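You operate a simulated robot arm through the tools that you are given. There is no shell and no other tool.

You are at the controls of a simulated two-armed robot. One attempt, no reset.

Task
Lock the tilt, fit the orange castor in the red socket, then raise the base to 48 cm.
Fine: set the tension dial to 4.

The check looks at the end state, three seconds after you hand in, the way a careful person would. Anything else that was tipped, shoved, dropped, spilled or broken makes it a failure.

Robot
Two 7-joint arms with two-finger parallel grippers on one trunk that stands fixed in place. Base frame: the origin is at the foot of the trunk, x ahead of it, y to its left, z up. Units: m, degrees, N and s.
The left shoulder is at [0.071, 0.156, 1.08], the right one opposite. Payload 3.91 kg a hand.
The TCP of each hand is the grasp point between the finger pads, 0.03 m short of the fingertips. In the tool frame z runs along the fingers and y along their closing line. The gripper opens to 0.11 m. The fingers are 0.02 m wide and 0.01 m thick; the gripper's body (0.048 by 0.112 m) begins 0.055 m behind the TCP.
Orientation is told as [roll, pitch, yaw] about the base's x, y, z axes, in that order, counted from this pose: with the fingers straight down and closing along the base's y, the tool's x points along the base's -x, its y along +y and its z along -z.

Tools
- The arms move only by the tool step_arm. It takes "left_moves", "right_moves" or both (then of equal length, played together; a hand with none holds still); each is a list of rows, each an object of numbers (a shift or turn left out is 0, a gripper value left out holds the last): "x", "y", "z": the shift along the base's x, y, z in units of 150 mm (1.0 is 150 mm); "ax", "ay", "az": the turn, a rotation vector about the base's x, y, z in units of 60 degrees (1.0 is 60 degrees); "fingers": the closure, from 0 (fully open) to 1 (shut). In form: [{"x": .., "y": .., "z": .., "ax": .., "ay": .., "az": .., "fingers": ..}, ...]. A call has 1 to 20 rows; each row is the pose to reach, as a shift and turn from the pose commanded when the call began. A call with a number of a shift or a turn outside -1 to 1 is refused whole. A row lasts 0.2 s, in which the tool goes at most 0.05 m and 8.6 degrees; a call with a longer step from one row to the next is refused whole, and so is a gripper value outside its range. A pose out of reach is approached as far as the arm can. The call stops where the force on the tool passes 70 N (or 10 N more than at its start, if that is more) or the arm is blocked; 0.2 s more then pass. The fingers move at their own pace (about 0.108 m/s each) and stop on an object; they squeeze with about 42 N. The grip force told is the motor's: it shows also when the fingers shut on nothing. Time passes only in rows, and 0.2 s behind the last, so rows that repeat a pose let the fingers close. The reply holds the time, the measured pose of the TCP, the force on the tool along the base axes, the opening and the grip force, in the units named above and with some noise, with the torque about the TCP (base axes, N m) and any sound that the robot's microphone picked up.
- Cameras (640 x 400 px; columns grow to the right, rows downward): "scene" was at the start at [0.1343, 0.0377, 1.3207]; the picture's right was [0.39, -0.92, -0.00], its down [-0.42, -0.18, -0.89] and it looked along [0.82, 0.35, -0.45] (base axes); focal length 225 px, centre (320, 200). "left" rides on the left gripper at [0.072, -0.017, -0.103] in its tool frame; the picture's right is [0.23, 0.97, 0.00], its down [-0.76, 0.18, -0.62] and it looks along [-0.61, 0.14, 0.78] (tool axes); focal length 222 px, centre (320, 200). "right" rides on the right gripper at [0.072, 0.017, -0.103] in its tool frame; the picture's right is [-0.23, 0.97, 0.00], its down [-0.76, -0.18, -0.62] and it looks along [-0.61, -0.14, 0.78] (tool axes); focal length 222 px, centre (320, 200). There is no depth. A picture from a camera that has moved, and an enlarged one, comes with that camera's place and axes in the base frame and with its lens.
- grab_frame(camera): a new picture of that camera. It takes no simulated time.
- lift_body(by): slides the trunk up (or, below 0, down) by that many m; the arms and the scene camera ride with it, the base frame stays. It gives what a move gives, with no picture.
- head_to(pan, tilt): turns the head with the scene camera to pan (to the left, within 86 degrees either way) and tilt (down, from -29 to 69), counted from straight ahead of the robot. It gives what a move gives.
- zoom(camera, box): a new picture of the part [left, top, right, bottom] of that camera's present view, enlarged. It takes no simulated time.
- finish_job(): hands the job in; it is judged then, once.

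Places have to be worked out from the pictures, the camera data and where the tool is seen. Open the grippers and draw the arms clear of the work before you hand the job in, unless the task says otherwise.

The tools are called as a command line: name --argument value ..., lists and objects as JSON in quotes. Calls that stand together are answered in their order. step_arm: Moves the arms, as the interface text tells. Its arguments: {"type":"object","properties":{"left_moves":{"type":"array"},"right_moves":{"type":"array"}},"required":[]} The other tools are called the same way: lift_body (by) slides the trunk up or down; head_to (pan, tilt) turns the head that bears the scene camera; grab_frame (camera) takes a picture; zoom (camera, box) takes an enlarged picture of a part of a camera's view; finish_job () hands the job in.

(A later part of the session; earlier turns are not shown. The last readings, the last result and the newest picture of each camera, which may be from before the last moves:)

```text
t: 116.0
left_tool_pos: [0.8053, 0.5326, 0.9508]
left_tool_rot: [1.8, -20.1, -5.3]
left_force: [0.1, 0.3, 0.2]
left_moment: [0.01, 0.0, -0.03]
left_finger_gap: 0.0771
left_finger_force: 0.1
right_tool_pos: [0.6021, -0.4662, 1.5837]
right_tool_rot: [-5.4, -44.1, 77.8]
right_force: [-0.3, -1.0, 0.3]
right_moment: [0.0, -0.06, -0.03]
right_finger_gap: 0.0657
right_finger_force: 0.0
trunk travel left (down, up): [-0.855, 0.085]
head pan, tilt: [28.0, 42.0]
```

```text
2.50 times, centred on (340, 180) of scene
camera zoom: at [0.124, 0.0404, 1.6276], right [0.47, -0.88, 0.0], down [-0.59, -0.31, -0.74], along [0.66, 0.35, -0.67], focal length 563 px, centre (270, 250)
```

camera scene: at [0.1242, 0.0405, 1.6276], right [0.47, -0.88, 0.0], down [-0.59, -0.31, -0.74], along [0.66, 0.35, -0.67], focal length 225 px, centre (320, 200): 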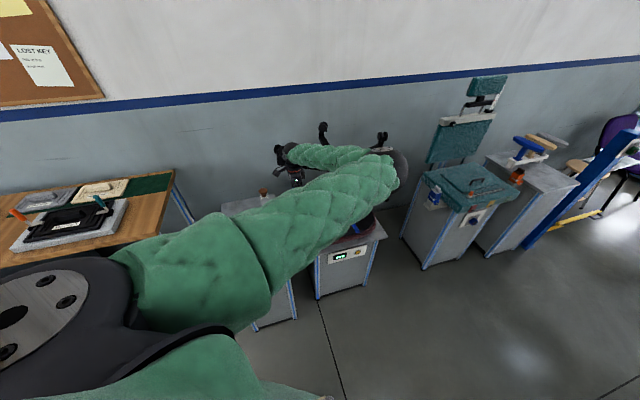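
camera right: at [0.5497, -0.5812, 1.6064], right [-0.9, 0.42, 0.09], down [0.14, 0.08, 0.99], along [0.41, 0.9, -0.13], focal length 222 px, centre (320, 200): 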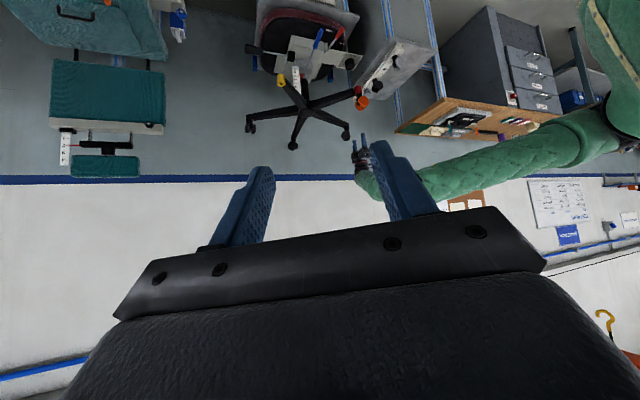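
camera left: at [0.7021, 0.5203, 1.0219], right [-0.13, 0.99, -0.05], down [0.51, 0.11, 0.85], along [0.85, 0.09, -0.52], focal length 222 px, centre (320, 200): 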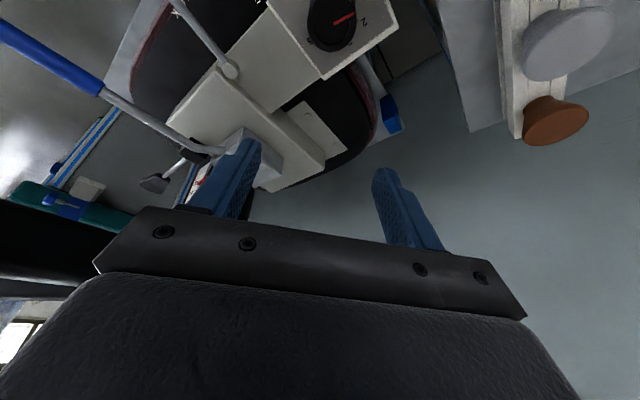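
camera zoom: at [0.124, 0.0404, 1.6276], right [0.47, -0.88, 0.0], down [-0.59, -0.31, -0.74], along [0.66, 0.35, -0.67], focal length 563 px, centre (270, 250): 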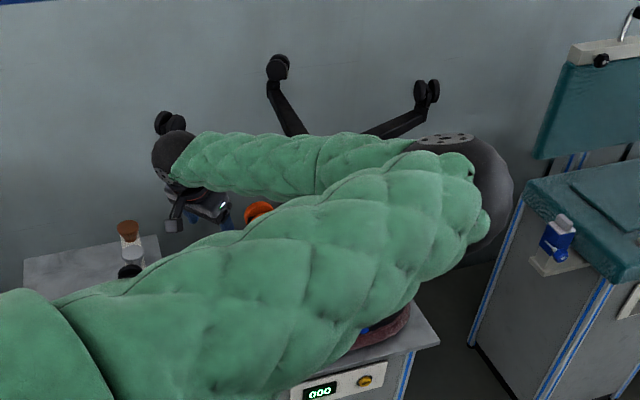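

Tracking is good with the 20° tilt. I'll lower 0.1 m and recheck the gap between the forearm and the castor.

step_arm --left_moves '[{"z": -0.2}, {"z": -0.4}, {"z": -0.6}, {"z": -0.7}, {"z": -0.7}]'

grab_frame --camera "left"

zoom --camera "right" --box '[300, 40, 440, 160]'

zoom --camera "scene" --box '[240, 100, 440, 260]'

```text
t: 117.2
left_tool_pos: [0.8016, 0.5338, 0.8586]
left_tool_rot: [2.4, -20.8, -5.3]
left_force: [-0.1, -0.2, -0.5]
left_moment: [0.05, 0.02, 0.01]
left_finger_gap: 0.0771
left_finger_force: 0.1
right_tool_pos: [0.5869, -0.4681, 1.5902]
right_tool_rot: [-6.0, -44.2, 78.5]
right_force: [-0.5, 0.7, 0.2]
right_moment: [0.01, 0.02, 0.0]
right_finger_gap: 0.0659
right_finger_force: 0.1
trunk travel left (down, up): [-0.855, 0.085]
head pan, tilt: [28.0, 42.0]
```

```text
taken
camera left: at [0.6967, 0.5209, 0.9298], right [-0.14, 0.99, -0.04], down [0.5, 0.11, 0.86], along [0.86, 0.09, -0.51], focal length 222 px, centre (320, 200)
```

left: 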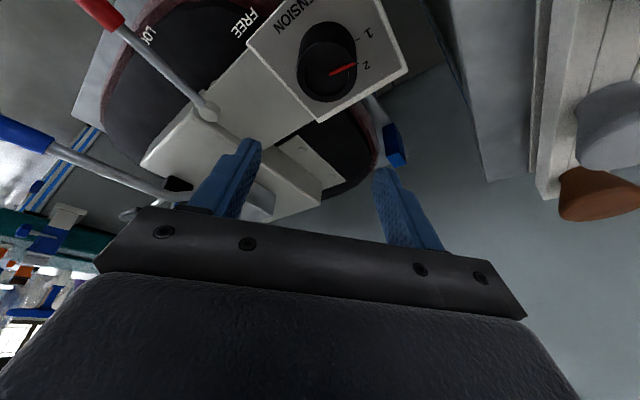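

```text
3.33 times, centred on (370, 100) of right
camera zoom: at [0.5349, -0.5827, 1.6125], right [-0.9, 0.42, 0.08], down [0.13, 0.08, 0.99], along [0.41, 0.9, -0.12], focal length 740 px, centre (153, 533)
```

zoom: 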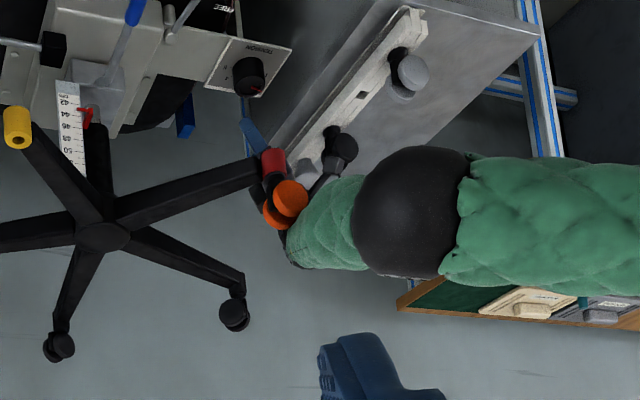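

```text
2.50 times, centred on (340, 180) of scene
camera zoom: at [0.1083, 0.0393, 1.6302], right [0.47, -0.88, 0.0], down [-0.58, -0.31, -0.75], along [0.66, 0.35, -0.66], focal length 563 px, centre (270, 250)
```

zoom: 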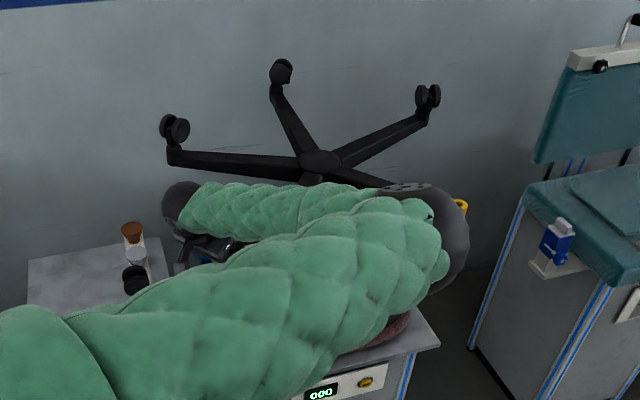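

The trunk itself has been pushed back about 15 mm, so the arm must be pressing on something, probably the castor or leg. I'll lift back out immediately.

step_arm --left_moves '[{"z": 0.15}, {"z": 0.3}, {"z": 0.5}, {"z": 0.7}, {"z": 0.7}]'

zoom --camera "right" --box '[300, 40, 440, 160]'

zoom --camera "scene" --box '[240, 100, 440, 260]'

```text
t: 118.4
left_tool_pos: [0.8071, 0.5315, 0.9477]
left_tool_rot: [1.7, -20.0, -5.2]
left_force: [-1.0, -0.2, -0.2]
left_moment: [-0.03, -0.03, 0.01]
left_finger_gap: 0.0771
left_finger_force: 0.1
right_tool_pos: [0.6036, -0.4671, 1.5833]
right_tool_rot: [-5.2, -44.1, 77.9]
right_force: [0.7, -0.4, -0.1]
right_moment: [0.03, 0.03, 0.03]
right_finger_gap: 0.0661
right_finger_force: 0.0
trunk travel left (down, up): [-0.855, 0.085]
head pan, tilt: [28.0, 42.0]
```

```text
3.33 times, centred on (370, 100) of right
camera zoom: at [0.5507, -0.5818, 1.6057], right [-0.9, 0.42, 0.09], down [0.14, 0.08, 0.99], along [0.41, 0.9, -0.13], focal length 740 px, centre (153, 533)
```

zoom: 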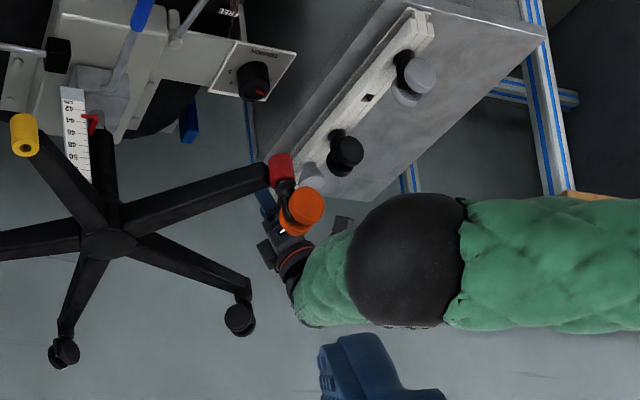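

```text
2.50 times, centred on (340, 180) of scene
camera zoom: at [0.125, 0.0399, 1.6274], right [0.47, -0.88, 0.0], down [-0.59, -0.31, -0.74], along [0.66, 0.35, -0.67], focal length 563 px, centre (270, 250)
```

zoom: 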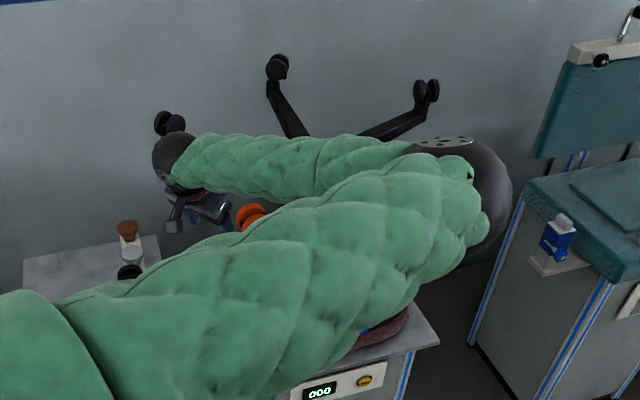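

The trunk has sprung back and the castor is still standing in the socket (it may have swivelled a little). I'll retreat upward and to the left, and leave the dial until the base is raised and the arm can come in under the legs.

step_arm --left_moves '[{"z": 0.25}, {"z": 0.5}, {"z": 0.75}, {"z": 1.0}, {"z": 1.0}]'

step_arm --left_moves '[{"z": 0.25}, {"z": 0.5}, {"z": 0.75}, {"z": 0.9, "x": -0.15, "y": 0.1}, {"z": 0.9, "x": -0.4, "y": 0.3}, {"z": 0.9, "x": -0.65, "y": 0.5}, {"z": 0.9, "x": -0.9, "y": 0.7}, {"z": 0.9, "x": -1.0, "y": 0.95}, {"z": 0.9, "x": -1.0, "y": 0.95}]'

grab_frame --camera "scene"

zoom --camera "right" --box '[345, 70, 385, 125]'

zoom --camera "right" --box '[220, 10, 400, 160]'

```text
t: 119.6
left_tool_pos: [0.8079, 0.5337, 1.0986]
left_tool_rot: [1.9, -19.9, -5.3]
left_force: [0.9, 0.2, 0.0]
left_moment: [0.02, 0.03, -0.04]
left_finger_gap: 0.0771
left_finger_force: 0.1
right_tool_pos: [0.6029, -0.4664, 1.5824]
right_tool_rot: [-5.4, -44.0, 77.9]
right_force: [-0.1, 0.7, 0.1]
right_moment: [0.0, -0.01, -0.01]
right_finger_gap: 0.0662
right_finger_force: 0.1
trunk travel left (down, up): [-0.855, 0.085]
head pan, tilt: [28.0, 42.0]
```

```text
t: 121.6
left_tool_pos: [0.6516, 0.6724, 1.2383]
left_tool_rot: [1.9, -20.0, -5.3]
left_force: [0.3, -0.2, -1.3]
left_moment: [-0.01, 0.0, -0.04]
left_finger_gap: 0.0771
left_finger_force: 0.0
right_tool_pos: [0.6025, -0.4678, 1.5844]
right_tool_rot: [-5.4, -44.0, 77.9]
right_force: [-1.1, 0.2, 0.3]
right_moment: [0.03, -0.02, 0.01]
right_finger_gap: 0.0662
right_finger_force: 0.1
trunk travel left (down, up): [-0.855, 0.085]
head pan, tilt: [28.0, 42.0]
```

```text
taken
camera scene: at [0.1241, 0.0394, 1.6276], right [0.47, -0.88, 0.0], down [-0.59, -0.31, -0.74], along [0.66, 0.35, -0.67], focal length 225 px, centre (320, 200)
```

scene: 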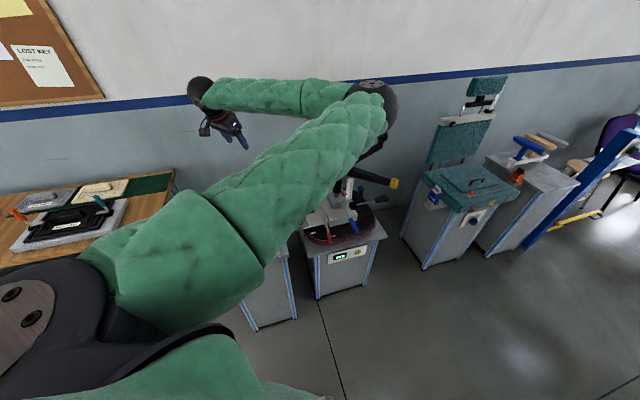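

```text
7.27 times, centred on (365, 98) of right
camera zoom: at [0.5501, -0.582, 1.6059], right [-0.9, 0.42, 0.09], down [0.14, 0.08, 0.99], along [0.41, 0.9, -0.13], focal length 1615 px, centre (-7, 946)
```

zoom: 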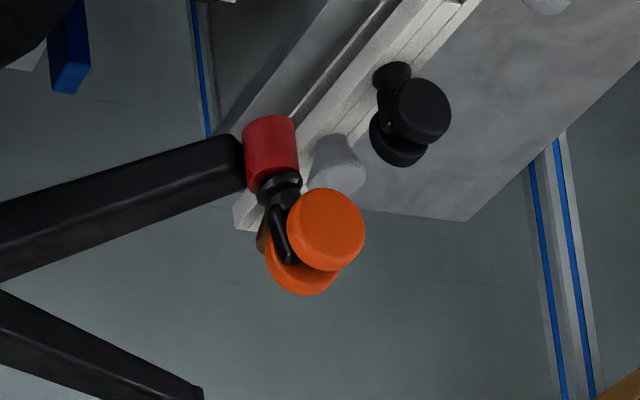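

```text
2.67 times, centred on (310, 85) of right
camera zoom: at [0.5501, -0.582, 1.6059], right [-0.9, 0.42, 0.09], down [0.14, 0.08, 0.99], along [0.41, 0.9, -0.13], focal length 592 px, centre (347, 507)
```

zoom: 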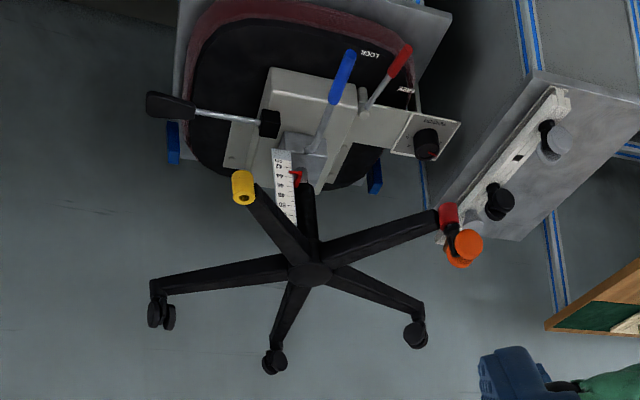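

The castor looks tilted in the socket after that contact. I'll zoom in to see how it sits now.

zoom --camera "right" --box '[353, 82, 377, 112]'

zoom --camera "left" --box '[60, 60, 300, 220]'

grab_frame --camera "left"

```text
13.33 times, centred on (365, 97) of right
camera zoom: at [0.5501, -0.582, 1.6059], right [-0.9, 0.42, 0.09], down [0.14, 0.08, 0.99], along [0.41, 0.9, -0.13], focal length 2962 px, centre (-280, 1573)
```

zoom: 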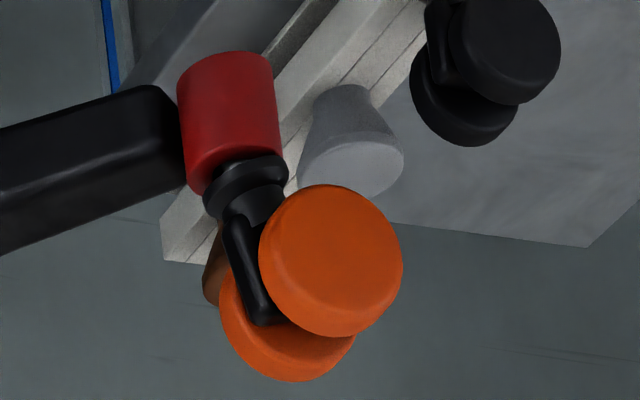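

```text
2.50 times, centred on (180, 140) of left
camera zoom: at [0.5493, 0.6601, 1.3101], right [-0.13, 0.99, -0.05], down [0.51, 0.11, 0.85], along [0.85, 0.09, -0.52], focal length 555 px, centre (670, 350)
```

zoom: 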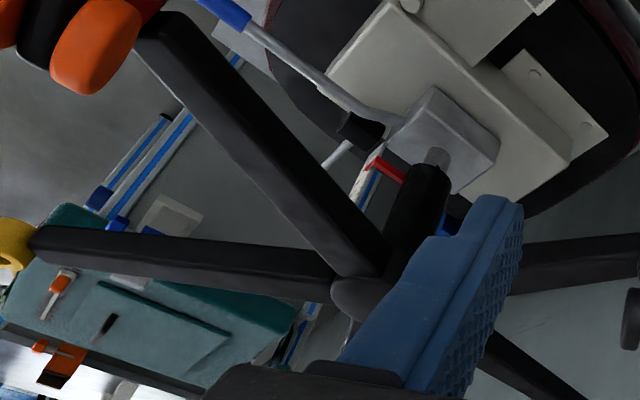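

```text
taken
camera left: at [0.5493, 0.6601, 1.3101], right [-0.13, 0.99, -0.05], down [0.51, 0.11, 0.85], along [0.85, 0.09, -0.52], focal length 222 px, centre (320, 200)
```

left: 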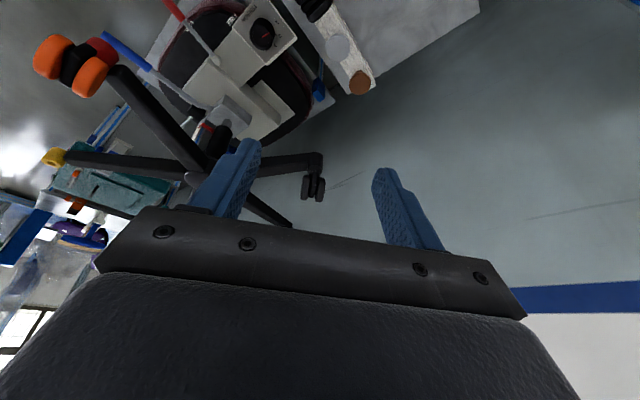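

The stem is loose enough that the bump tilted the castor, so it was not pushed home firmly. I'll regrip it and press with the palm on top of the wheels. I'll return to the socket along the path that worked before.

step_arm --left_moves '[{"x": 0.1, "y": -0.1, "z": 0.15, "az": -0.14}, {"x": 0.25, "y": -0.25, "z": 0.3, "az": -0.28}, {"x": 0.4, "y": -0.4, "z": 0.5, "az": -0.42}, {"x": 0.55, "y": -0.55, "z": 0.7, "az": -0.56}, {"x": 0.65, "y": -0.67, "z": 0.87, "az": -0.695}, {"x": 0.65, "y": -0.67, "z": 0.87, "az": -0.695}]'

step_arm --left_moves '[{"ax": -0.09, "ay": -0.08}, {"ax": -0.18, "ay": -0.16}, {"ax": -0.256, "ay": -0.239}, {"ax": -0.256, "ay": -0.239}]'

step_arm --left_moves '[{"y": -0.25, "z": -0.1, "x": -0.03}, {"y": -0.5, "z": -0.2, "x": -0.06}, {"y": -0.75, "z": -0.35, "x": -0.1}, {"y": -1.0, "z": -0.5, "x": -0.1}, {"y": -1.0, "z": -0.5, "x": -0.1}]'

grab_frame --camera "scene"

grab_frame --camera "left"

```text
t: 123.0
left_tool_pos: [0.7539, 0.5735, 1.3664]
left_tool_rot: [1.8, -19.9, -47.1]
left_force: [-0.3, 0.4, -0.1]
left_moment: [0.01, 0.0, 0.03]
left_finger_gap: 0.0771
left_finger_force: 0.1
right_tool_pos: [0.601, -0.4671, 1.5833]
right_tool_rot: [-5.3, -44.0, 77.8]
right_force: [0.1, -0.5, -0.7]
right_moment: [-0.04, -0.03, 0.01]
right_finger_gap: 0.0662
right_finger_force: 0.0
trunk travel left (down, up): [-0.855, 0.085]
head pan, tilt: [28.0, 42.0]
```

```text
t: 124.0
left_tool_pos: [0.7537, 0.5731, 1.3665]
left_tool_rot: [1.8, -41.2, -47.1]
left_force: [0.0, -0.6, 1.0]
left_moment: [0.03, 0.0, 0.0]
left_finger_gap: 0.0771
left_finger_force: 0.1
right_tool_pos: [0.6016, -0.4664, 1.5839]
right_tool_rot: [-5.4, -44.1, 78.0]
right_force: [0.4, -0.6, -0.1]
right_moment: [0.0, -0.01, -0.01]
right_finger_gap: 0.0661
right_finger_force: 0.1
trunk travel left (down, up): [-0.855, 0.085]
head pan, tilt: [28.0, 42.0]
```

```text
t: 125.2
left_tool_pos: [0.7367, 0.4235, 1.2927]
left_tool_rot: [1.8, -41.1, -47.0]
left_force: [-0.3, -0.3, 1.2]
left_moment: [-0.01, 0.0, -0.02]
left_finger_gap: 0.0769
left_finger_force: 0.0
right_tool_pos: [0.6023, -0.4656, 1.5831]
right_tool_rot: [-5.4, -44.0, 78.0]
right_force: [-0.1, 0.0, -0.1]
right_moment: [-0.02, 0.01, -0.01]
right_finger_gap: 0.066
right_finger_force: 0.1
trunk travel left (down, up): [-0.855, 0.085]
head pan, tilt: [28.0, 42.0]
```

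```text
taken
camera scene: at [0.1248, 0.0412, 1.6275], right [0.47, -0.88, 0.0], down [-0.59, -0.31, -0.74], along [0.66, 0.35, -0.67], focal length 225 px, centre (320, 200)
```

scene: 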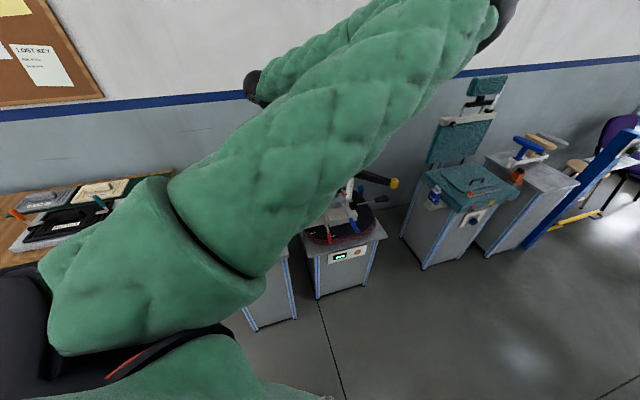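

```text
taken
camera left: at [0.6404, 0.4974, 1.3228], right [0.58, 0.8, -0.13], down [0.23, -0.01, 0.97], along [0.78, -0.59, -0.19], focal length 222 px, centre (320, 200)
```

left: 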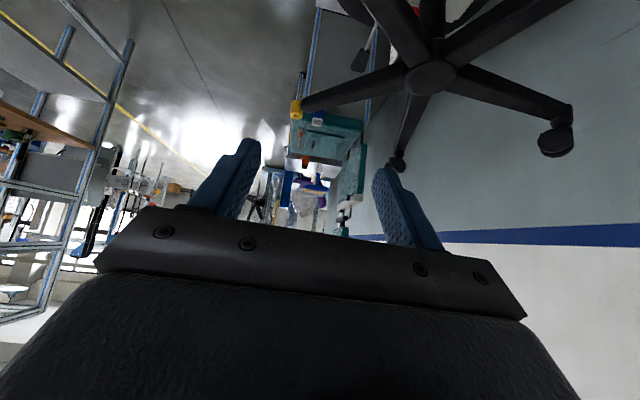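

The high-elbow posture is back. I'll move over the socket and pitch to vertical as before.

step_arm --left_moves '[{"y": -0.15, "z": -0.1}, {"y": -0.3, "z": -0.2}, {"y": -0.3, "z": -0.3}, {"y": -0.3, "z": -0.3}]'

step_arm --left_moves '[{"ax": 0.09, "ay": 0.084}, {"ax": 0.18, "ay": 0.168}, {"ax": 0.27, "ay": 0.252}, {"ax": 0.36, "ay": 0.336}, {"ax": 0.45, "ay": 0.42}, {"ax": 0.497, "ay": 0.464}, {"ax": 0.497, "ay": 0.464}]'

grab_frame --camera "left"

grab_frame --camera "scene"

```text
t: 126.2
left_tool_pos: [0.7369, 0.3755, 1.2479]
left_tool_rot: [1.9, -41.1, -47.2]
left_force: [0.8, 0.1, -0.2]
left_moment: [0.0, 0.02, 0.04]
left_finger_gap: 0.0771
left_finger_force: 0.1
right_tool_pos: [0.6007, -0.4669, 1.5852]
right_tool_rot: [-5.3, -44.2, 78.1]
right_force: [-0.6, 0.1, -0.4]
right_moment: [-0.01, -0.02, -0.01]
right_finger_gap: 0.0657
right_finger_force: 0.1
trunk travel left (down, up): [-0.855, 0.085]
head pan, tilt: [28.0, 42.0]
```

```text
t: 128.0
left_tool_pos: [0.7256, 0.3922, 1.2101]
left_tool_rot: [-0.8, 1.4, -45.5]
left_force: [-0.2, -0.3, 1.0]
left_moment: [-0.01, 0.03, -0.01]
left_finger_gap: 0.0771
left_finger_force: 0.1
right_tool_pos: [0.6015, -0.4668, 1.5826]
right_tool_rot: [-5.4, -44.1, 77.9]
right_force: [0.7, 0.0, 0.9]
right_moment: [0.01, 0.01, -0.02]
right_finger_gap: 0.0658
right_finger_force: 0.0
trunk travel left (down, up): [-0.855, 0.085]
head pan, tilt: [28.0, 42.0]
stopped in row 7 (left hand): the arm was blocked; the commanded pose is now the measured one
```

```text
taken
camera left: at [0.6673, 0.431, 1.3158], right [0.54, 0.84, -0.01], down [0.68, -0.42, 0.6], along [0.51, -0.33, -0.8], focal length 222 px, centre (320, 200)
```

left: 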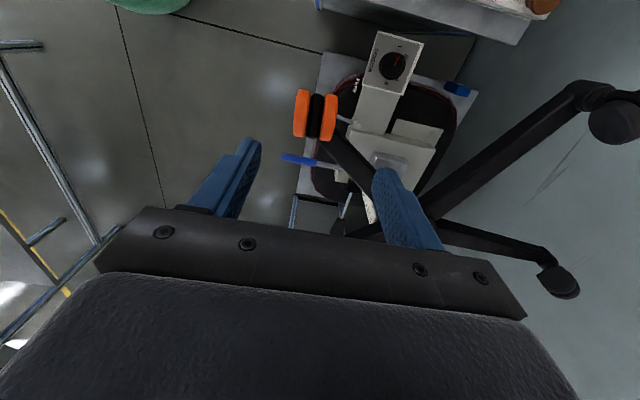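

```text
taken
camera scene: at [0.1241, 0.0406, 1.6276], right [0.47, -0.88, 0.0], down [-0.59, -0.31, -0.74], along [0.66, 0.35, -0.67], focal length 225 px, centre (320, 200)
```

scene: 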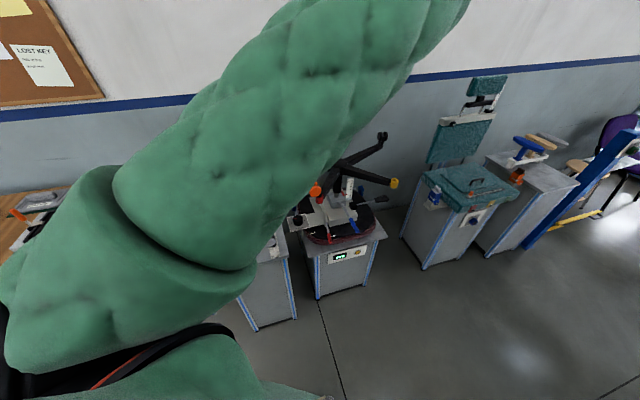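

The castor leans about 15° to the back-left, with its axle aligned with my fingers. I'll descend over it with the fingers open.

step_arm --left_moves '[{"x": 0.016, "y": -0.048, "z": -0.2, "ay": -0.013}, {"x": 0.016, "y": -0.048, "z": -0.4, "ay": -0.013}, {"x": 0.016, "y": -0.048, "z": -0.6, "ay": -0.013}, {"x": 0.016, "y": -0.048, "z": -0.6, "ay": -0.013}]'

grab_frame --camera "left"

zoom --camera "right" --box '[345, 70, 385, 125]'

```text
t: 129.0
left_tool_pos: [0.7281, 0.3832, 1.1251]
left_tool_rot: [0.1, 0.8, -45.8]
left_force: [0.1, 0.3, -0.7]
left_moment: [0.01, -0.02, 0.0]
left_finger_gap: 0.0769
left_finger_force: 0.1
right_tool_pos: [0.6009, -0.4683, 1.5833]
right_tool_rot: [-5.4, -44.0, 77.9]
right_force: [1.1, 0.1, 0.1]
right_moment: [0.0, 0.02, -0.04]
right_finger_gap: 0.0658
right_finger_force: 0.1
trunk travel left (down, up): [-0.855, 0.085]
head pan, tilt: [28.0, 42.0]
```

```text
taken
camera left: at [0.6673, 0.4202, 1.2282], right [0.54, 0.84, 0.0], down [0.66, -0.43, 0.61], along [0.52, -0.33, -0.79], focal length 222 px, centre (320, 200)
```

left: 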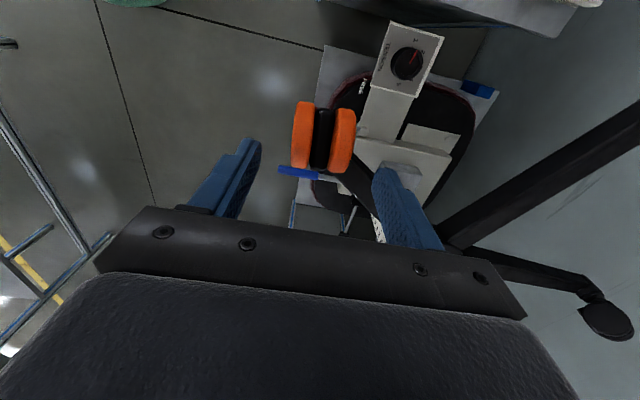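

```text
7.27 times, centred on (365, 98) of right
camera zoom: at [0.5495, -0.5816, 1.6064], right [-0.9, 0.42, 0.09], down [0.14, 0.08, 0.99], along [0.41, 0.9, -0.13], focal length 1615 px, centre (-7, 946)
```

zoom: 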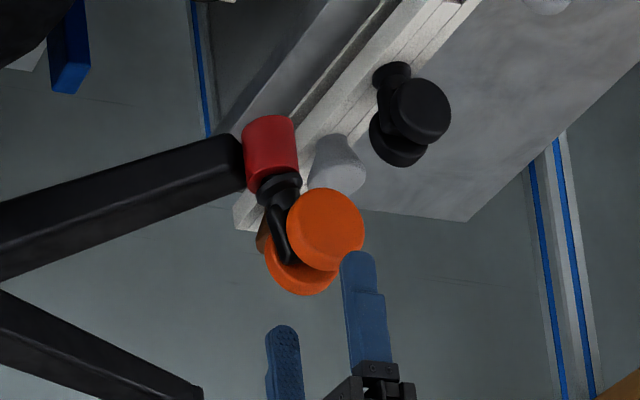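

I'll lower to grip height (TCP 1.065) and close on the wheels.

step_arm --left_moves '[{"z": -0.2}, {"z": -0.4}, {"z": -0.4}, {"z": -0.4, "fingers": 0.5}, {"z": -0.4, "fingers": 0.8}, {"z": -0.4, "fingers": 0.8}, {"z": -0.4, "fingers": 0.8}]'

zoom --camera "right" --box '[345, 70, 385, 125]'

zoom --camera "left" --box '[240, 80, 400, 240]'

```text
t: 130.6
left_tool_pos: [0.7291, 0.3824, 1.0634]
left_tool_rot: [0.0, 0.9, -45.7]
left_force: [-1.5, 1.0, 3.0]
left_moment: [0.03, 0.07, 0.0]
left_finger_gap: 0.0445
left_finger_force: 41.7
right_tool_pos: [0.6014, -0.4666, 1.5828]
right_tool_rot: [-5.5, -44.1, 78.1]
right_force: [-0.3, -1.2, -0.8]
right_moment: [0.01, -0.01, 0.0]
right_finger_gap: 0.0659
right_finger_force: 0.0
trunk travel left (down, up): [-0.855, 0.085]
head pan, tilt: [28.0, 42.0]
```

```text
7.27 times, centred on (365, 98) of right
camera zoom: at [0.5494, -0.581, 1.6066], right [-0.9, 0.42, 0.09], down [0.14, 0.08, 0.99], along [0.41, 0.9, -0.13], focal length 1615 px, centre (-7, 946)
```

zoom: 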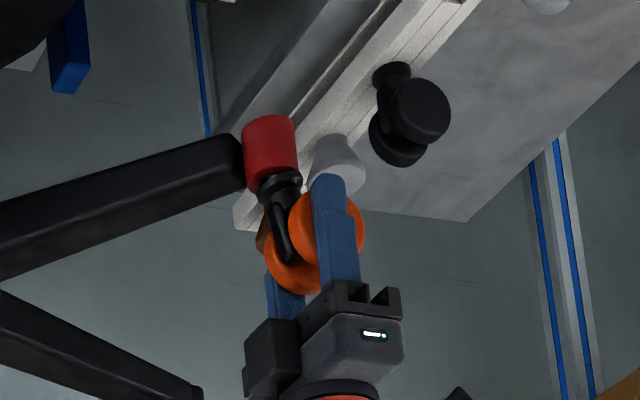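

```text
2.50 times, centred on (320, 160) of left
camera zoom: at [0.6686, 0.4191, 1.1681], right [0.54, 0.84, 0.0], down [0.66, -0.43, 0.61], along [0.52, -0.33, -0.79], focal length 555 px, centre (320, 300)
```

zoom: 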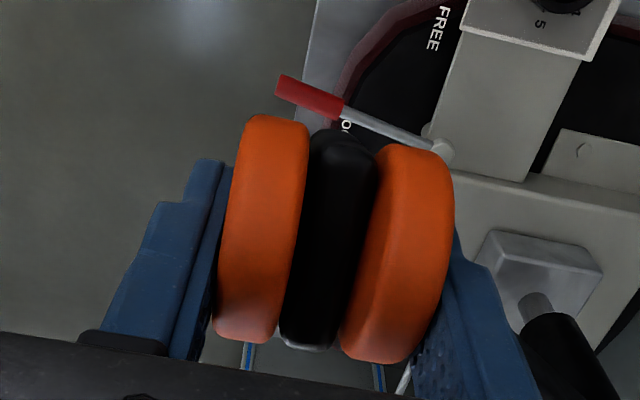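

Gripped. I'll shift it about 15 mm toward the chair to bring it upright, then check.

step_arm --left_moves '[{"x": 0.03, "y": -0.02}, {"x": 0.06, "y": -0.045}, {"x": 0.08, "y": -0.06}, {"x": 0.08, "y": -0.06}]'

zoom --camera "right" --box '[353, 80, 377, 110]'

```text
t: 131.6
left_tool_pos: [0.741, 0.376, 1.0656]
left_tool_rot: [0.1, 0.6, -45.6]
left_force: [-16.5, 16.2, 11.7]
left_moment: [0.94, 1.07, -0.02]
left_finger_gap: 0.0441
left_finger_force: 42.2
right_tool_pos: [0.6001, -0.466, 1.585]
right_tool_rot: [-5.5, -44.2, 77.9]
right_force: [0.5, -0.9, 0.0]
right_moment: [0.01, 0.02, -0.01]
right_finger_gap: 0.0659
right_finger_force: 0.0
trunk travel left (down, up): [-0.855, 0.085]
head pan, tilt: [28.0, 42.0]
```

```text
13.33 times, centred on (365, 95) of right
camera zoom: at [0.5474, -0.5801, 1.6078], right [-0.9, 0.42, 0.09], down [0.14, 0.08, 0.99], along [0.41, 0.9, -0.13], focal length 2962 px, centre (-280, 1600)
```

zoom: 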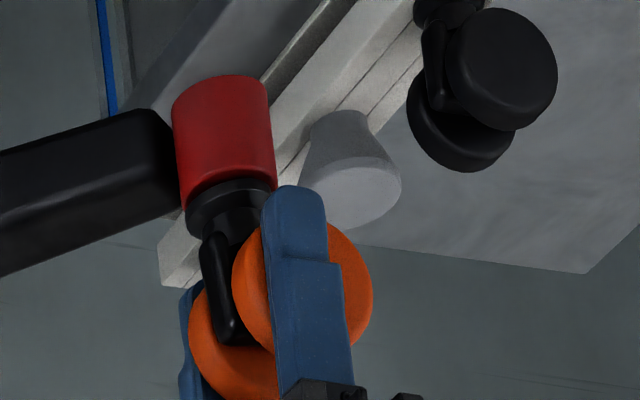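

It is nearly upright but I'm pushing about 23 N sideways. I'll relax 4 mm and yaw the grip to about +8° so the fingers will straddle the leg rather than hit it when I press down.

step_arm --left_moves '[{"x": -0.02, "y": 0.02}, {"x": -0.02, "y": 0.02, "az": 0.13}, {"x": -0.02, "y": 0.02, "az": 0.26}, {"x": -0.02, "y": 0.015, "az": 0.39}, {"x": -0.02, "y": 0.01, "az": 0.52}, {"x": -0.02, "y": 0.005, "az": 0.65}, {"x": -0.02, "y": 0.0, "az": 0.78}, {"x": -0.02, "y": 0.0, "az": 0.9}, {"x": -0.02, "y": 0.0, "az": 0.9}]'

zoom --camera "right" --box '[353, 80, 377, 110]'

grab_frame --camera "left"

```text
t: 133.6
left_tool_pos: [0.7374, 0.3725, 1.0655]
left_tool_rot: [0.0, 0.6, 8.2]
left_force: [-11.4, -39.4, 19.1]
left_moment: [-2.02, 1.02, -0.2]
left_finger_gap: 0.0448
left_finger_force: 41.6
right_tool_pos: [0.5984, -0.4712, 1.5848]
right_tool_rot: [-5.5, -44.4, 78.0]
right_force: [0.3, -0.5, 0.0]
right_moment: [-0.02, 0.01, 0.03]
right_finger_gap: 0.0661
right_finger_force: 0.0
trunk travel left (down, up): [-0.855, 0.085]
head pan, tilt: [28.0, 42.0]
```

```text
13.33 times, centred on (365, 95) of right
camera zoom: at [0.5465, -0.5865, 1.6056], right [-0.9, 0.42, 0.09], down [0.14, 0.07, 0.99], along [0.41, 0.9, -0.12], focal length 2962 px, centre (-280, 1600)
```

zoom: 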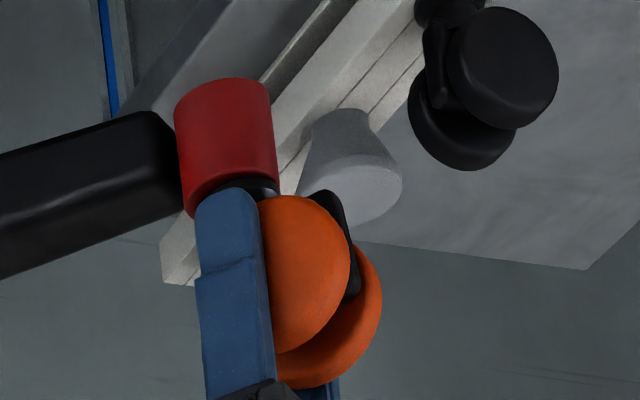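

```text
taken
camera left: at [0.6699, 0.3432, 1.1685], right [-0.37, 0.93, 0.01], down [0.74, 0.29, 0.61], along [0.57, 0.23, -0.79], focal length 222 px, centre (320, 200)
```

left: 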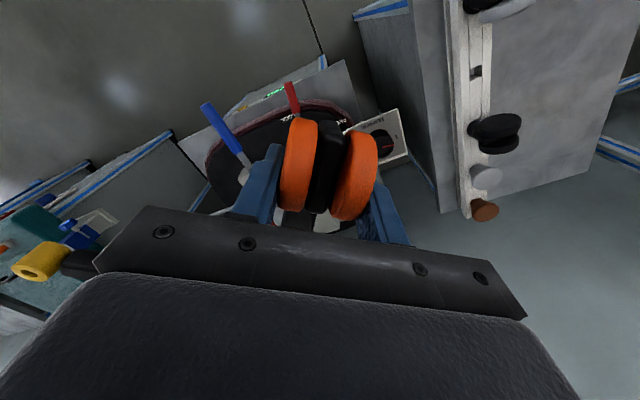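

The rotation left a side load of about 40 N, so I'll move 6 mm toward -y to relieve it and recheck.

step_arm --left_moves '[{"y": -0.02, "x": -0.006}, {"y": -0.04, "x": -0.012}, {"y": -0.04, "x": -0.012}]'

zoom --camera "right" --box '[353, 80, 377, 110]'

```text
t: 134.4
left_tool_pos: [0.7377, 0.3708, 1.0624]
left_tool_rot: [0.2, 0.7, 8.3]
left_force: [2.6, -7.0, 18.7]
left_moment: [-0.38, 0.16, -0.09]
left_finger_gap: 0.0445
left_finger_force: 41.2
right_tool_pos: [0.601, -0.4669, 1.5831]
right_tool_rot: [-5.4, -44.1, 77.9]
right_force: [0.2, -0.4, 0.1]
right_moment: [-0.02, 0.01, 0.01]
right_finger_gap: 0.0659
right_finger_force: 0.0
trunk travel left (down, up): [-0.855, 0.085]
head pan, tilt: [28.0, 42.0]
```

```text
13.33 times, centred on (365, 95) of right
camera zoom: at [0.5492, -0.5822, 1.6062], right [-0.9, 0.42, 0.09], down [0.14, 0.08, 0.99], along [0.41, 0.9, -0.13], focal length 2962 px, centre (-280, 1600)
```

zoom: 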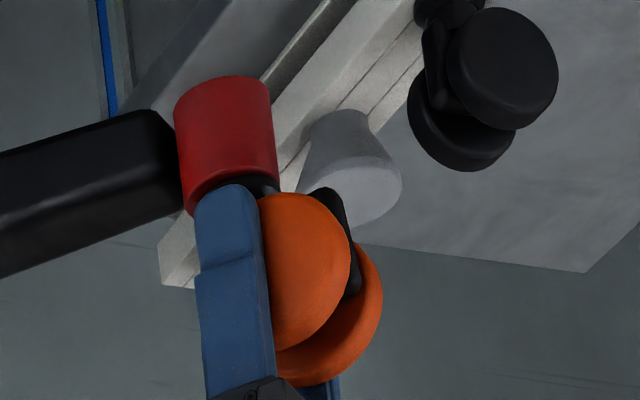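

The side load is gone. I'll loosen the grip slightly and lower so that the palm presses on top of the wheels, with the fingers guiding both sides.

step_arm --left_moves '[{"fingers": 0.56}, {"fingers": 0.56, "z": -0.04}, {"z": -0.08}, {"z": -0.12}, {"z": -0.15}, {"z": -0.18}, {"z": -0.2}, {"z": -0.22}]'

zoom --camera "right" --box '[353, 80, 377, 110]'

```text
t: 136.2
left_tool_pos: [0.7367, 0.3701, 1.0291]
left_tool_rot: [0.1, 0.8, 8.2]
left_force: [-0.6, -0.7, 0.0]
left_moment: [0.0, 0.0, 0.01]
left_finger_gap: 0.0485
left_finger_force: 0.1
right_tool_pos: [0.603, -0.466, 1.5837]
right_tool_rot: [-5.3, -44.0, 77.9]
right_force: [-0.7, -0.6, 0.8]
right_moment: [-0.01, 0.02, 0.04]
right_finger_gap: 0.0658
right_finger_force: 0.1
trunk travel left (down, up): [-0.855, 0.085]
head pan, tilt: [28.0, 42.0]
```

```text
13.33 times, centred on (365, 95) of right
camera zoom: at [0.5498, -0.5811, 1.6064], right [-0.9, 0.42, 0.09], down [0.14, 0.08, 0.99], along [0.41, 0.9, -0.13], focal length 2962 px, centre (-280, 1600)
```

zoom: 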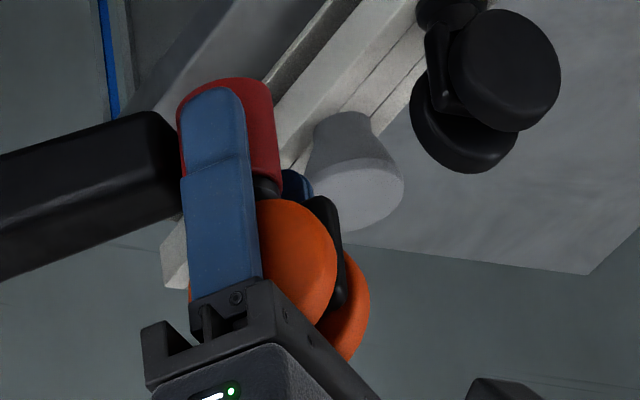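

No contact yet, but the palm is just above the wheels. I'll continue down in 3 mm steps until it presses.

step_arm --left_moves '[{"z": -0.02}, {"z": -0.04}, {"z": -0.06}, {"z": -0.08}, {"z": -0.1}, {"z": -0.12}]'

zoom --camera "right" --box '[353, 80, 377, 110]'

```text
t: 137.2
left_tool_pos: [0.7384, 0.3708, 1.0285]
left_tool_rot: [0.3, 0.1, 8.3]
left_force: [-7.9, -10.1, 49.3]
left_moment: [0.34, -0.17, -0.03]
left_finger_gap: 0.0485
left_finger_force: 0.1
right_tool_pos: [0.5978, -0.4691, 1.5836]
right_tool_rot: [-5.5, -44.2, 78.1]
right_force: [-0.1, 0.5, 0.2]
right_moment: [-0.01, 0.02, 0.01]
right_finger_gap: 0.066
right_finger_force: 0.1
trunk travel left (down, up): [-0.855, 0.085]
head pan, tilt: [28.0, 42.0]
stopped in row 4 (left hand): the force on the tool passed its limit at 74 N (the readings are from after the stop); the commanded pose is now the measured one
```

```text
13.33 times, centred on (365, 95) of right
camera zoom: at [0.5467, -0.5836, 1.6064], right [-0.9, 0.42, 0.09], down [0.14, 0.08, 0.99], along [0.41, 0.9, -0.13], focal length 2962 px, centre (-280, 1600)
```

zoom: 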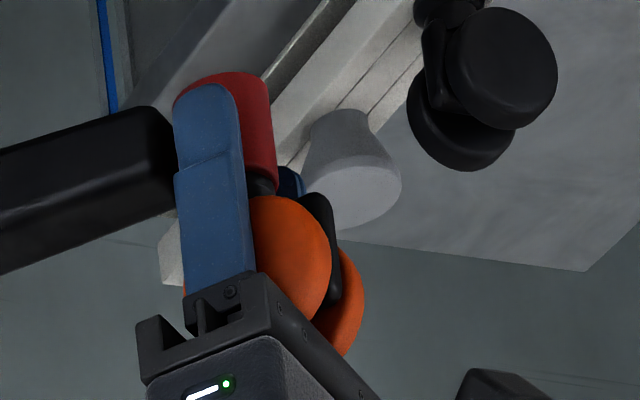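

The palm pressed with a 74 N peak and nothing moved further, so the stem is at the bottom. I'll open, rise clear and inspect how it stands.

step_arm --left_moves '[{"z": 0.03, "fingers": 0.4}, {"z": 0.05}, {"z": 0.05}, {"z": 0.3}, {"z": 0.55}, {"z": 0.8}, {"z": 1.0}, {"z": 1.0}]' --right_moves '[{"z": 0}, {"z": 0}, {"z": -0.2}, {"z": -0.4}, {"z": -0.6}, {"z": -0.8}, {"z": -1.0}, {"z": -1.0}]'

zoom --camera "right" --box '[345, 90, 377, 130]'

grab_frame --camera "left"

grab_frame --camera "right"

```text
t: 139.0
left_tool_pos: [0.737, 0.3684, 1.1706]
left_tool_rot: [0.0, 0.5, 8.4]
left_force: [-0.1, 0.1, -0.8]
left_moment: [0.02, -0.01, -0.01]
left_finger_gap: 0.0663
left_finger_force: 0.1
right_tool_pos: [0.6028, -0.468, 1.4322]
right_tool_rot: [-5.4, -44.1, 77.9]
right_force: [0.8, -0.3, -0.1]
right_moment: [0.01, 0.01, 0.0]
right_finger_gap: 0.0659
right_finger_force: 0.1
trunk travel left (down, up): [-0.855, 0.085]
head pan, tilt: [28.0, 42.0]
```

```text
10.00 times, centred on (361, 110) of right
camera zoom: at [0.5506, -0.5828, 1.4559], right [-0.9, 0.42, 0.09], down [0.14, 0.08, 0.99], along [0.41, 0.9, -0.13], focal length 2221 px, centre (-90, 1100)
```

zoom: 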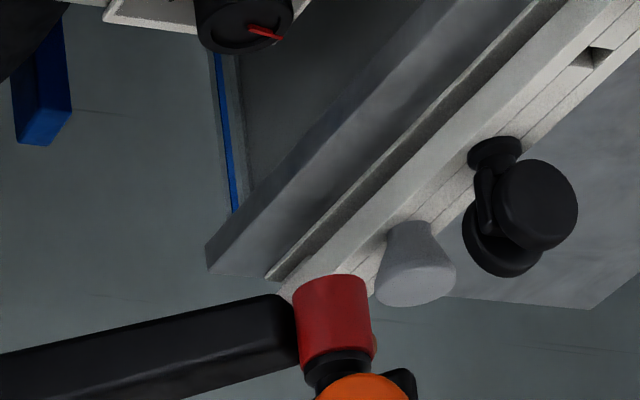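

```text
taken
camera left: at [0.6703, 0.3403, 1.2752], right [-0.37, 0.93, 0.0], down [0.73, 0.29, 0.62], along [0.57, 0.23, -0.79], focal length 222 px, centre (320, 200)
```

left: 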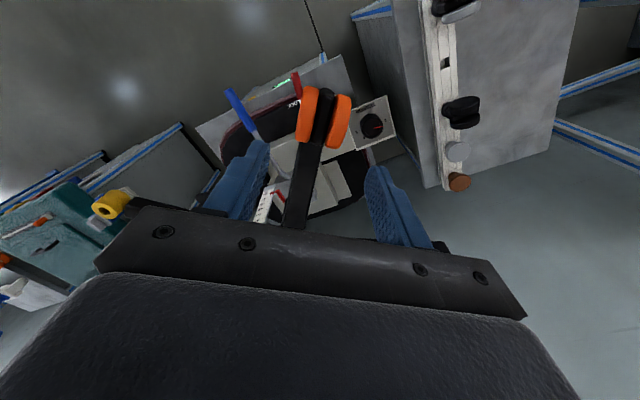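

```text
taken
camera right: at [0.5506, -0.5828, 1.4559], right [-0.9, 0.42, 0.09], down [0.14, 0.08, 0.99], along [0.41, 0.9, -0.13], focal length 222 px, centre (320, 200)
```

right: 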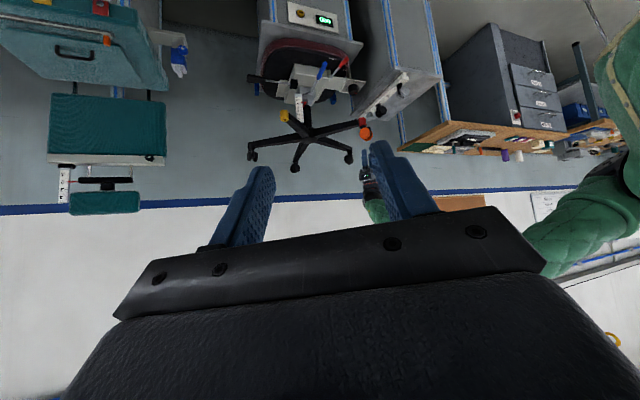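

The castor stands in the socket. I'll lower the right hand more for a near-horizontal look at the joint.

step_arm --right_moves '[{"z": -0.25, "y": 0.1}, {"z": -0.5, "y": 0.2}, {"z": -0.75, "y": 0.3}, {"z": -1.0, "y": 0.4}, {"z": -1.0, "y": 0.4}]'

step_arm --right_moves '[{"z": -0.25, "y": 0.2}, {"z": -0.5, "y": 0.4}, {"z": -0.75, "y": 0.6}, {"z": -0.95, "y": 0.8}, {"z": -0.95, "y": 0.8}]'

grab_frame --camera "right"

```text
t: 140.2
left_tool_pos: [0.7371, 0.3682, 1.1724]
left_tool_rot: [0.1, 0.5, 8.3]
left_force: [0.2, -0.1, 0.0]
left_moment: [0.0, 0.03, -0.02]
left_finger_gap: 0.0659
left_finger_force: 0.1
right_tool_pos: [0.6046, -0.4054, 1.2826]
right_tool_rot: [-5.3, -44.2, 77.9]
right_force: [-0.4, -0.2, -0.1]
right_moment: [0.03, 0.01, 0.01]
right_finger_gap: 0.066
right_finger_force: 0.0
trunk travel left (down, up): [-0.855, 0.085]
head pan, tilt: [28.0, 42.0]
```

```text
t: 141.4
left_tool_pos: [0.7378, 0.3685, 1.1712]
left_tool_rot: [0.1, 0.5, 8.3]
left_force: [0.4, -1.1, 0.2]
left_moment: [-0.03, 0.03, -0.01]
left_finger_gap: 0.0661
left_finger_force: 0.0
right_tool_pos: [0.6032, -0.288, 1.1433]
right_tool_rot: [-5.4, -44.2, 77.9]
right_force: [0.4, -0.1, 0.2]
right_moment: [-0.02, -0.02, -0.01]
right_finger_gap: 0.066
right_finger_force: 0.0
trunk travel left (down, up): [-0.855, 0.085]
head pan, tilt: [28.0, 42.0]
```

```text
taken
camera right: at [0.5525, -0.4023, 1.1658], right [-0.9, 0.42, 0.09], down [0.14, 0.08, 0.99], along [0.41, 0.9, -0.13], focal length 222 px, centre (320, 200)
```

right: 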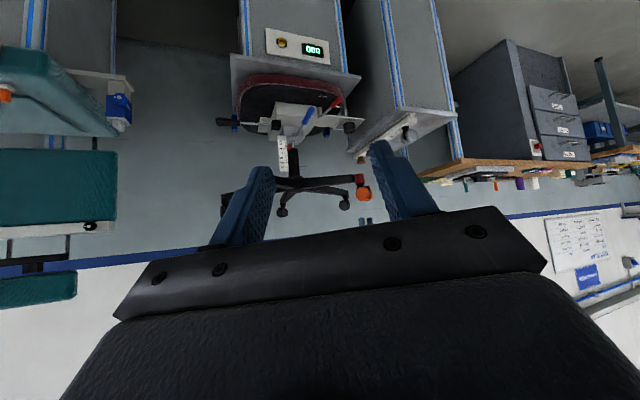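

zoom --camera "right" --box '[346, 168, 378, 208]'

zoom --camera "right" --box '[215, 150, 385, 240]'

zoom --camera "right" --box '[210, 90, 310, 180]'

```text
10.00 times, centred on (362, 188) of right
camera zoom: at [0.5525, -0.4023, 1.1658], right [-0.9, 0.42, 0.09], down [0.14, 0.08, 0.99], along [0.41, 0.9, -0.13], focal length 2221 px, centre (-100, 320)
```

zoom: 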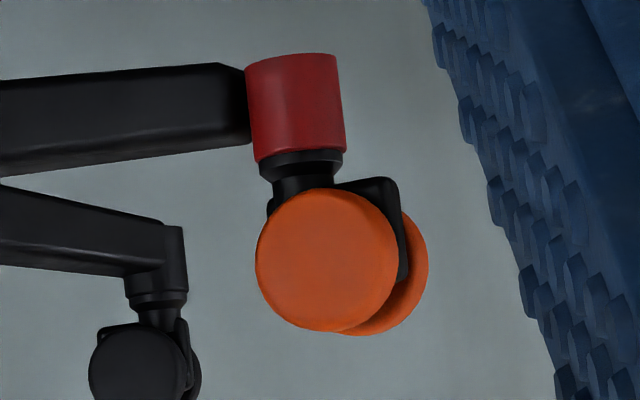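

```text
3.76 times, centred on (300, 195) of right
camera zoom: at [0.5525, -0.4023, 1.1658], right [-0.9, 0.42, 0.09], down [0.14, 0.08, 0.99], along [0.41, 0.9, -0.13], focal length 836 px, centre (395, 219)
```

zoom: 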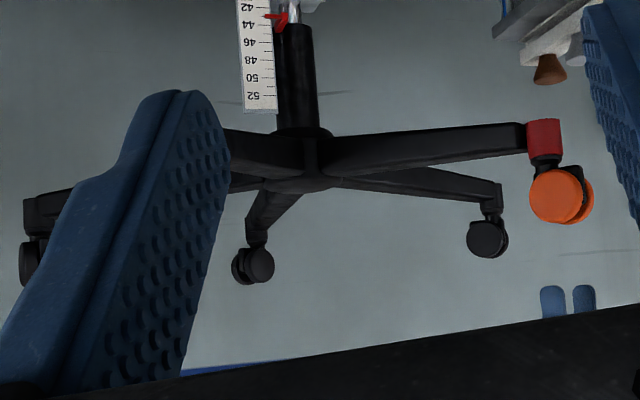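

```text
4.44 times, centred on (260, 135) of right
camera zoom: at [0.5525, -0.4023, 1.1658], right [-0.9, 0.42, 0.09], down [0.14, 0.08, 0.99], along [0.41, 0.9, -0.13], focal length 987 px, centre (587, 489)
```

zoom: 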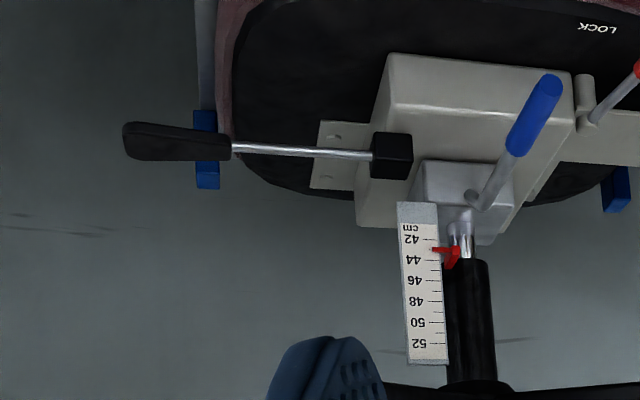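

The flange is flush just like the other castors and it stands upright. Now for the height: the black paddle is centred at about [1.18, 0.187, 0.734], far out, so the trunk must come down for the right arm. First I'll move the left hand up and away to the left.

step_arm --left_moves '[{"z": 0.25}, {"z": 0.5}, {"z": 0.75, "y": 0.2}, {"z": 0.9, "y": 0.45, "x": -0.1}, {"z": 1.0, "y": 0.7, "x": -0.25}, {"z": 1.0, "y": 0.95, "x": -0.4}, {"z": 1.0, "y": 1.0, "x": -0.5}, {"z": 1.0, "y": 1.0, "x": -0.5}]'

step_arm --left_moves '[{"z": 0.2, "y": 0.2, "x": -0.1}, {"z": 0.4, "y": 0.4, "x": -0.2}, {"z": 0.6, "y": 0.6, "x": -0.3}, {"z": 0.8, "y": 0.8, "x": -0.4}, {"z": 1.0, "y": 1.0, "x": -0.5}, {"z": 1.0, "y": 1.0, "x": -0.5}]'

lift_body --by -0.2

grab_frame --camera "scene"

```text
t: 143.2
left_tool_pos: [0.6664, 0.5167, 1.3237]
left_tool_rot: [0.3, 0.6, 8.3]
left_force: [1.1, -0.5, -0.3]
left_moment: [0.01, 0.04, -0.01]
left_finger_gap: 0.066
left_finger_force: 0.1
right_tool_pos: [0.605, -0.289, 1.1421]
right_tool_rot: [-5.4, -44.1, 77.9]
right_force: [0.3, -0.7, -0.1]
right_moment: [-0.01, -0.01, 0.01]
right_finger_gap: 0.0661
right_finger_force: 0.0
trunk travel left (down, up): [-0.855, 0.085]
head pan, tilt: [28.0, 42.0]
```

```text
t: 144.6
left_tool_pos: [0.5818, 0.667, 1.4713]
left_tool_rot: [0.2, 0.4, 8.2]
left_force: [0.6, 0.2, 0.1]
left_moment: [0.03, -0.01, 0.01]
left_finger_gap: 0.0659
left_finger_force: 0.0
right_tool_pos: [0.6045, -0.2888, 1.1433]
right_tool_rot: [-5.4, -44.1, 77.9]
right_force: [-0.4, -0.1, -0.1]
right_moment: [-0.01, 0.01, 0.05]
right_finger_gap: 0.0658
right_finger_force: 0.0
trunk travel left (down, up): [-0.855, 0.085]
head pan, tilt: [28.0, 42.0]
```

```text
t: 146.8
left_tool_pos: [0.5828, 0.6683, 1.2701]
left_tool_rot: [0.1, 0.5, 8.2]
left_force: [0.5, -0.2, 0.0]
left_moment: [0.01, 0.01, 0.02]
left_finger_gap: 0.0659
left_finger_force: 0.1
right_tool_pos: [0.6038, -0.2882, 0.9431]
right_tool_rot: [-5.4, -44.0, 77.8]
right_force: [-0.4, -0.1, 0.2]
right_moment: [-0.01, 0.03, -0.02]
right_finger_gap: 0.0659
right_finger_force: 0.0
trunk travel left (down, up): [-0.655, 0.285]
head pan, tilt: [28.0, 42.0]
```

```text
taken
camera scene: at [0.1236, 0.0408, 1.4277], right [0.47, -0.88, 0.0], down [-0.59, -0.31, -0.74], along [0.66, 0.35, -0.67], focal length 225 px, centre (320, 200)
```

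scene: 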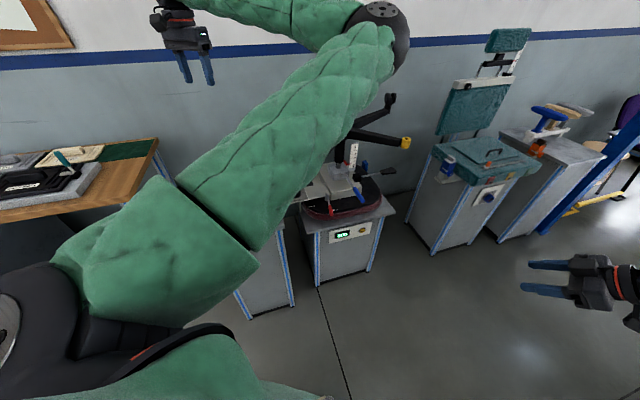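

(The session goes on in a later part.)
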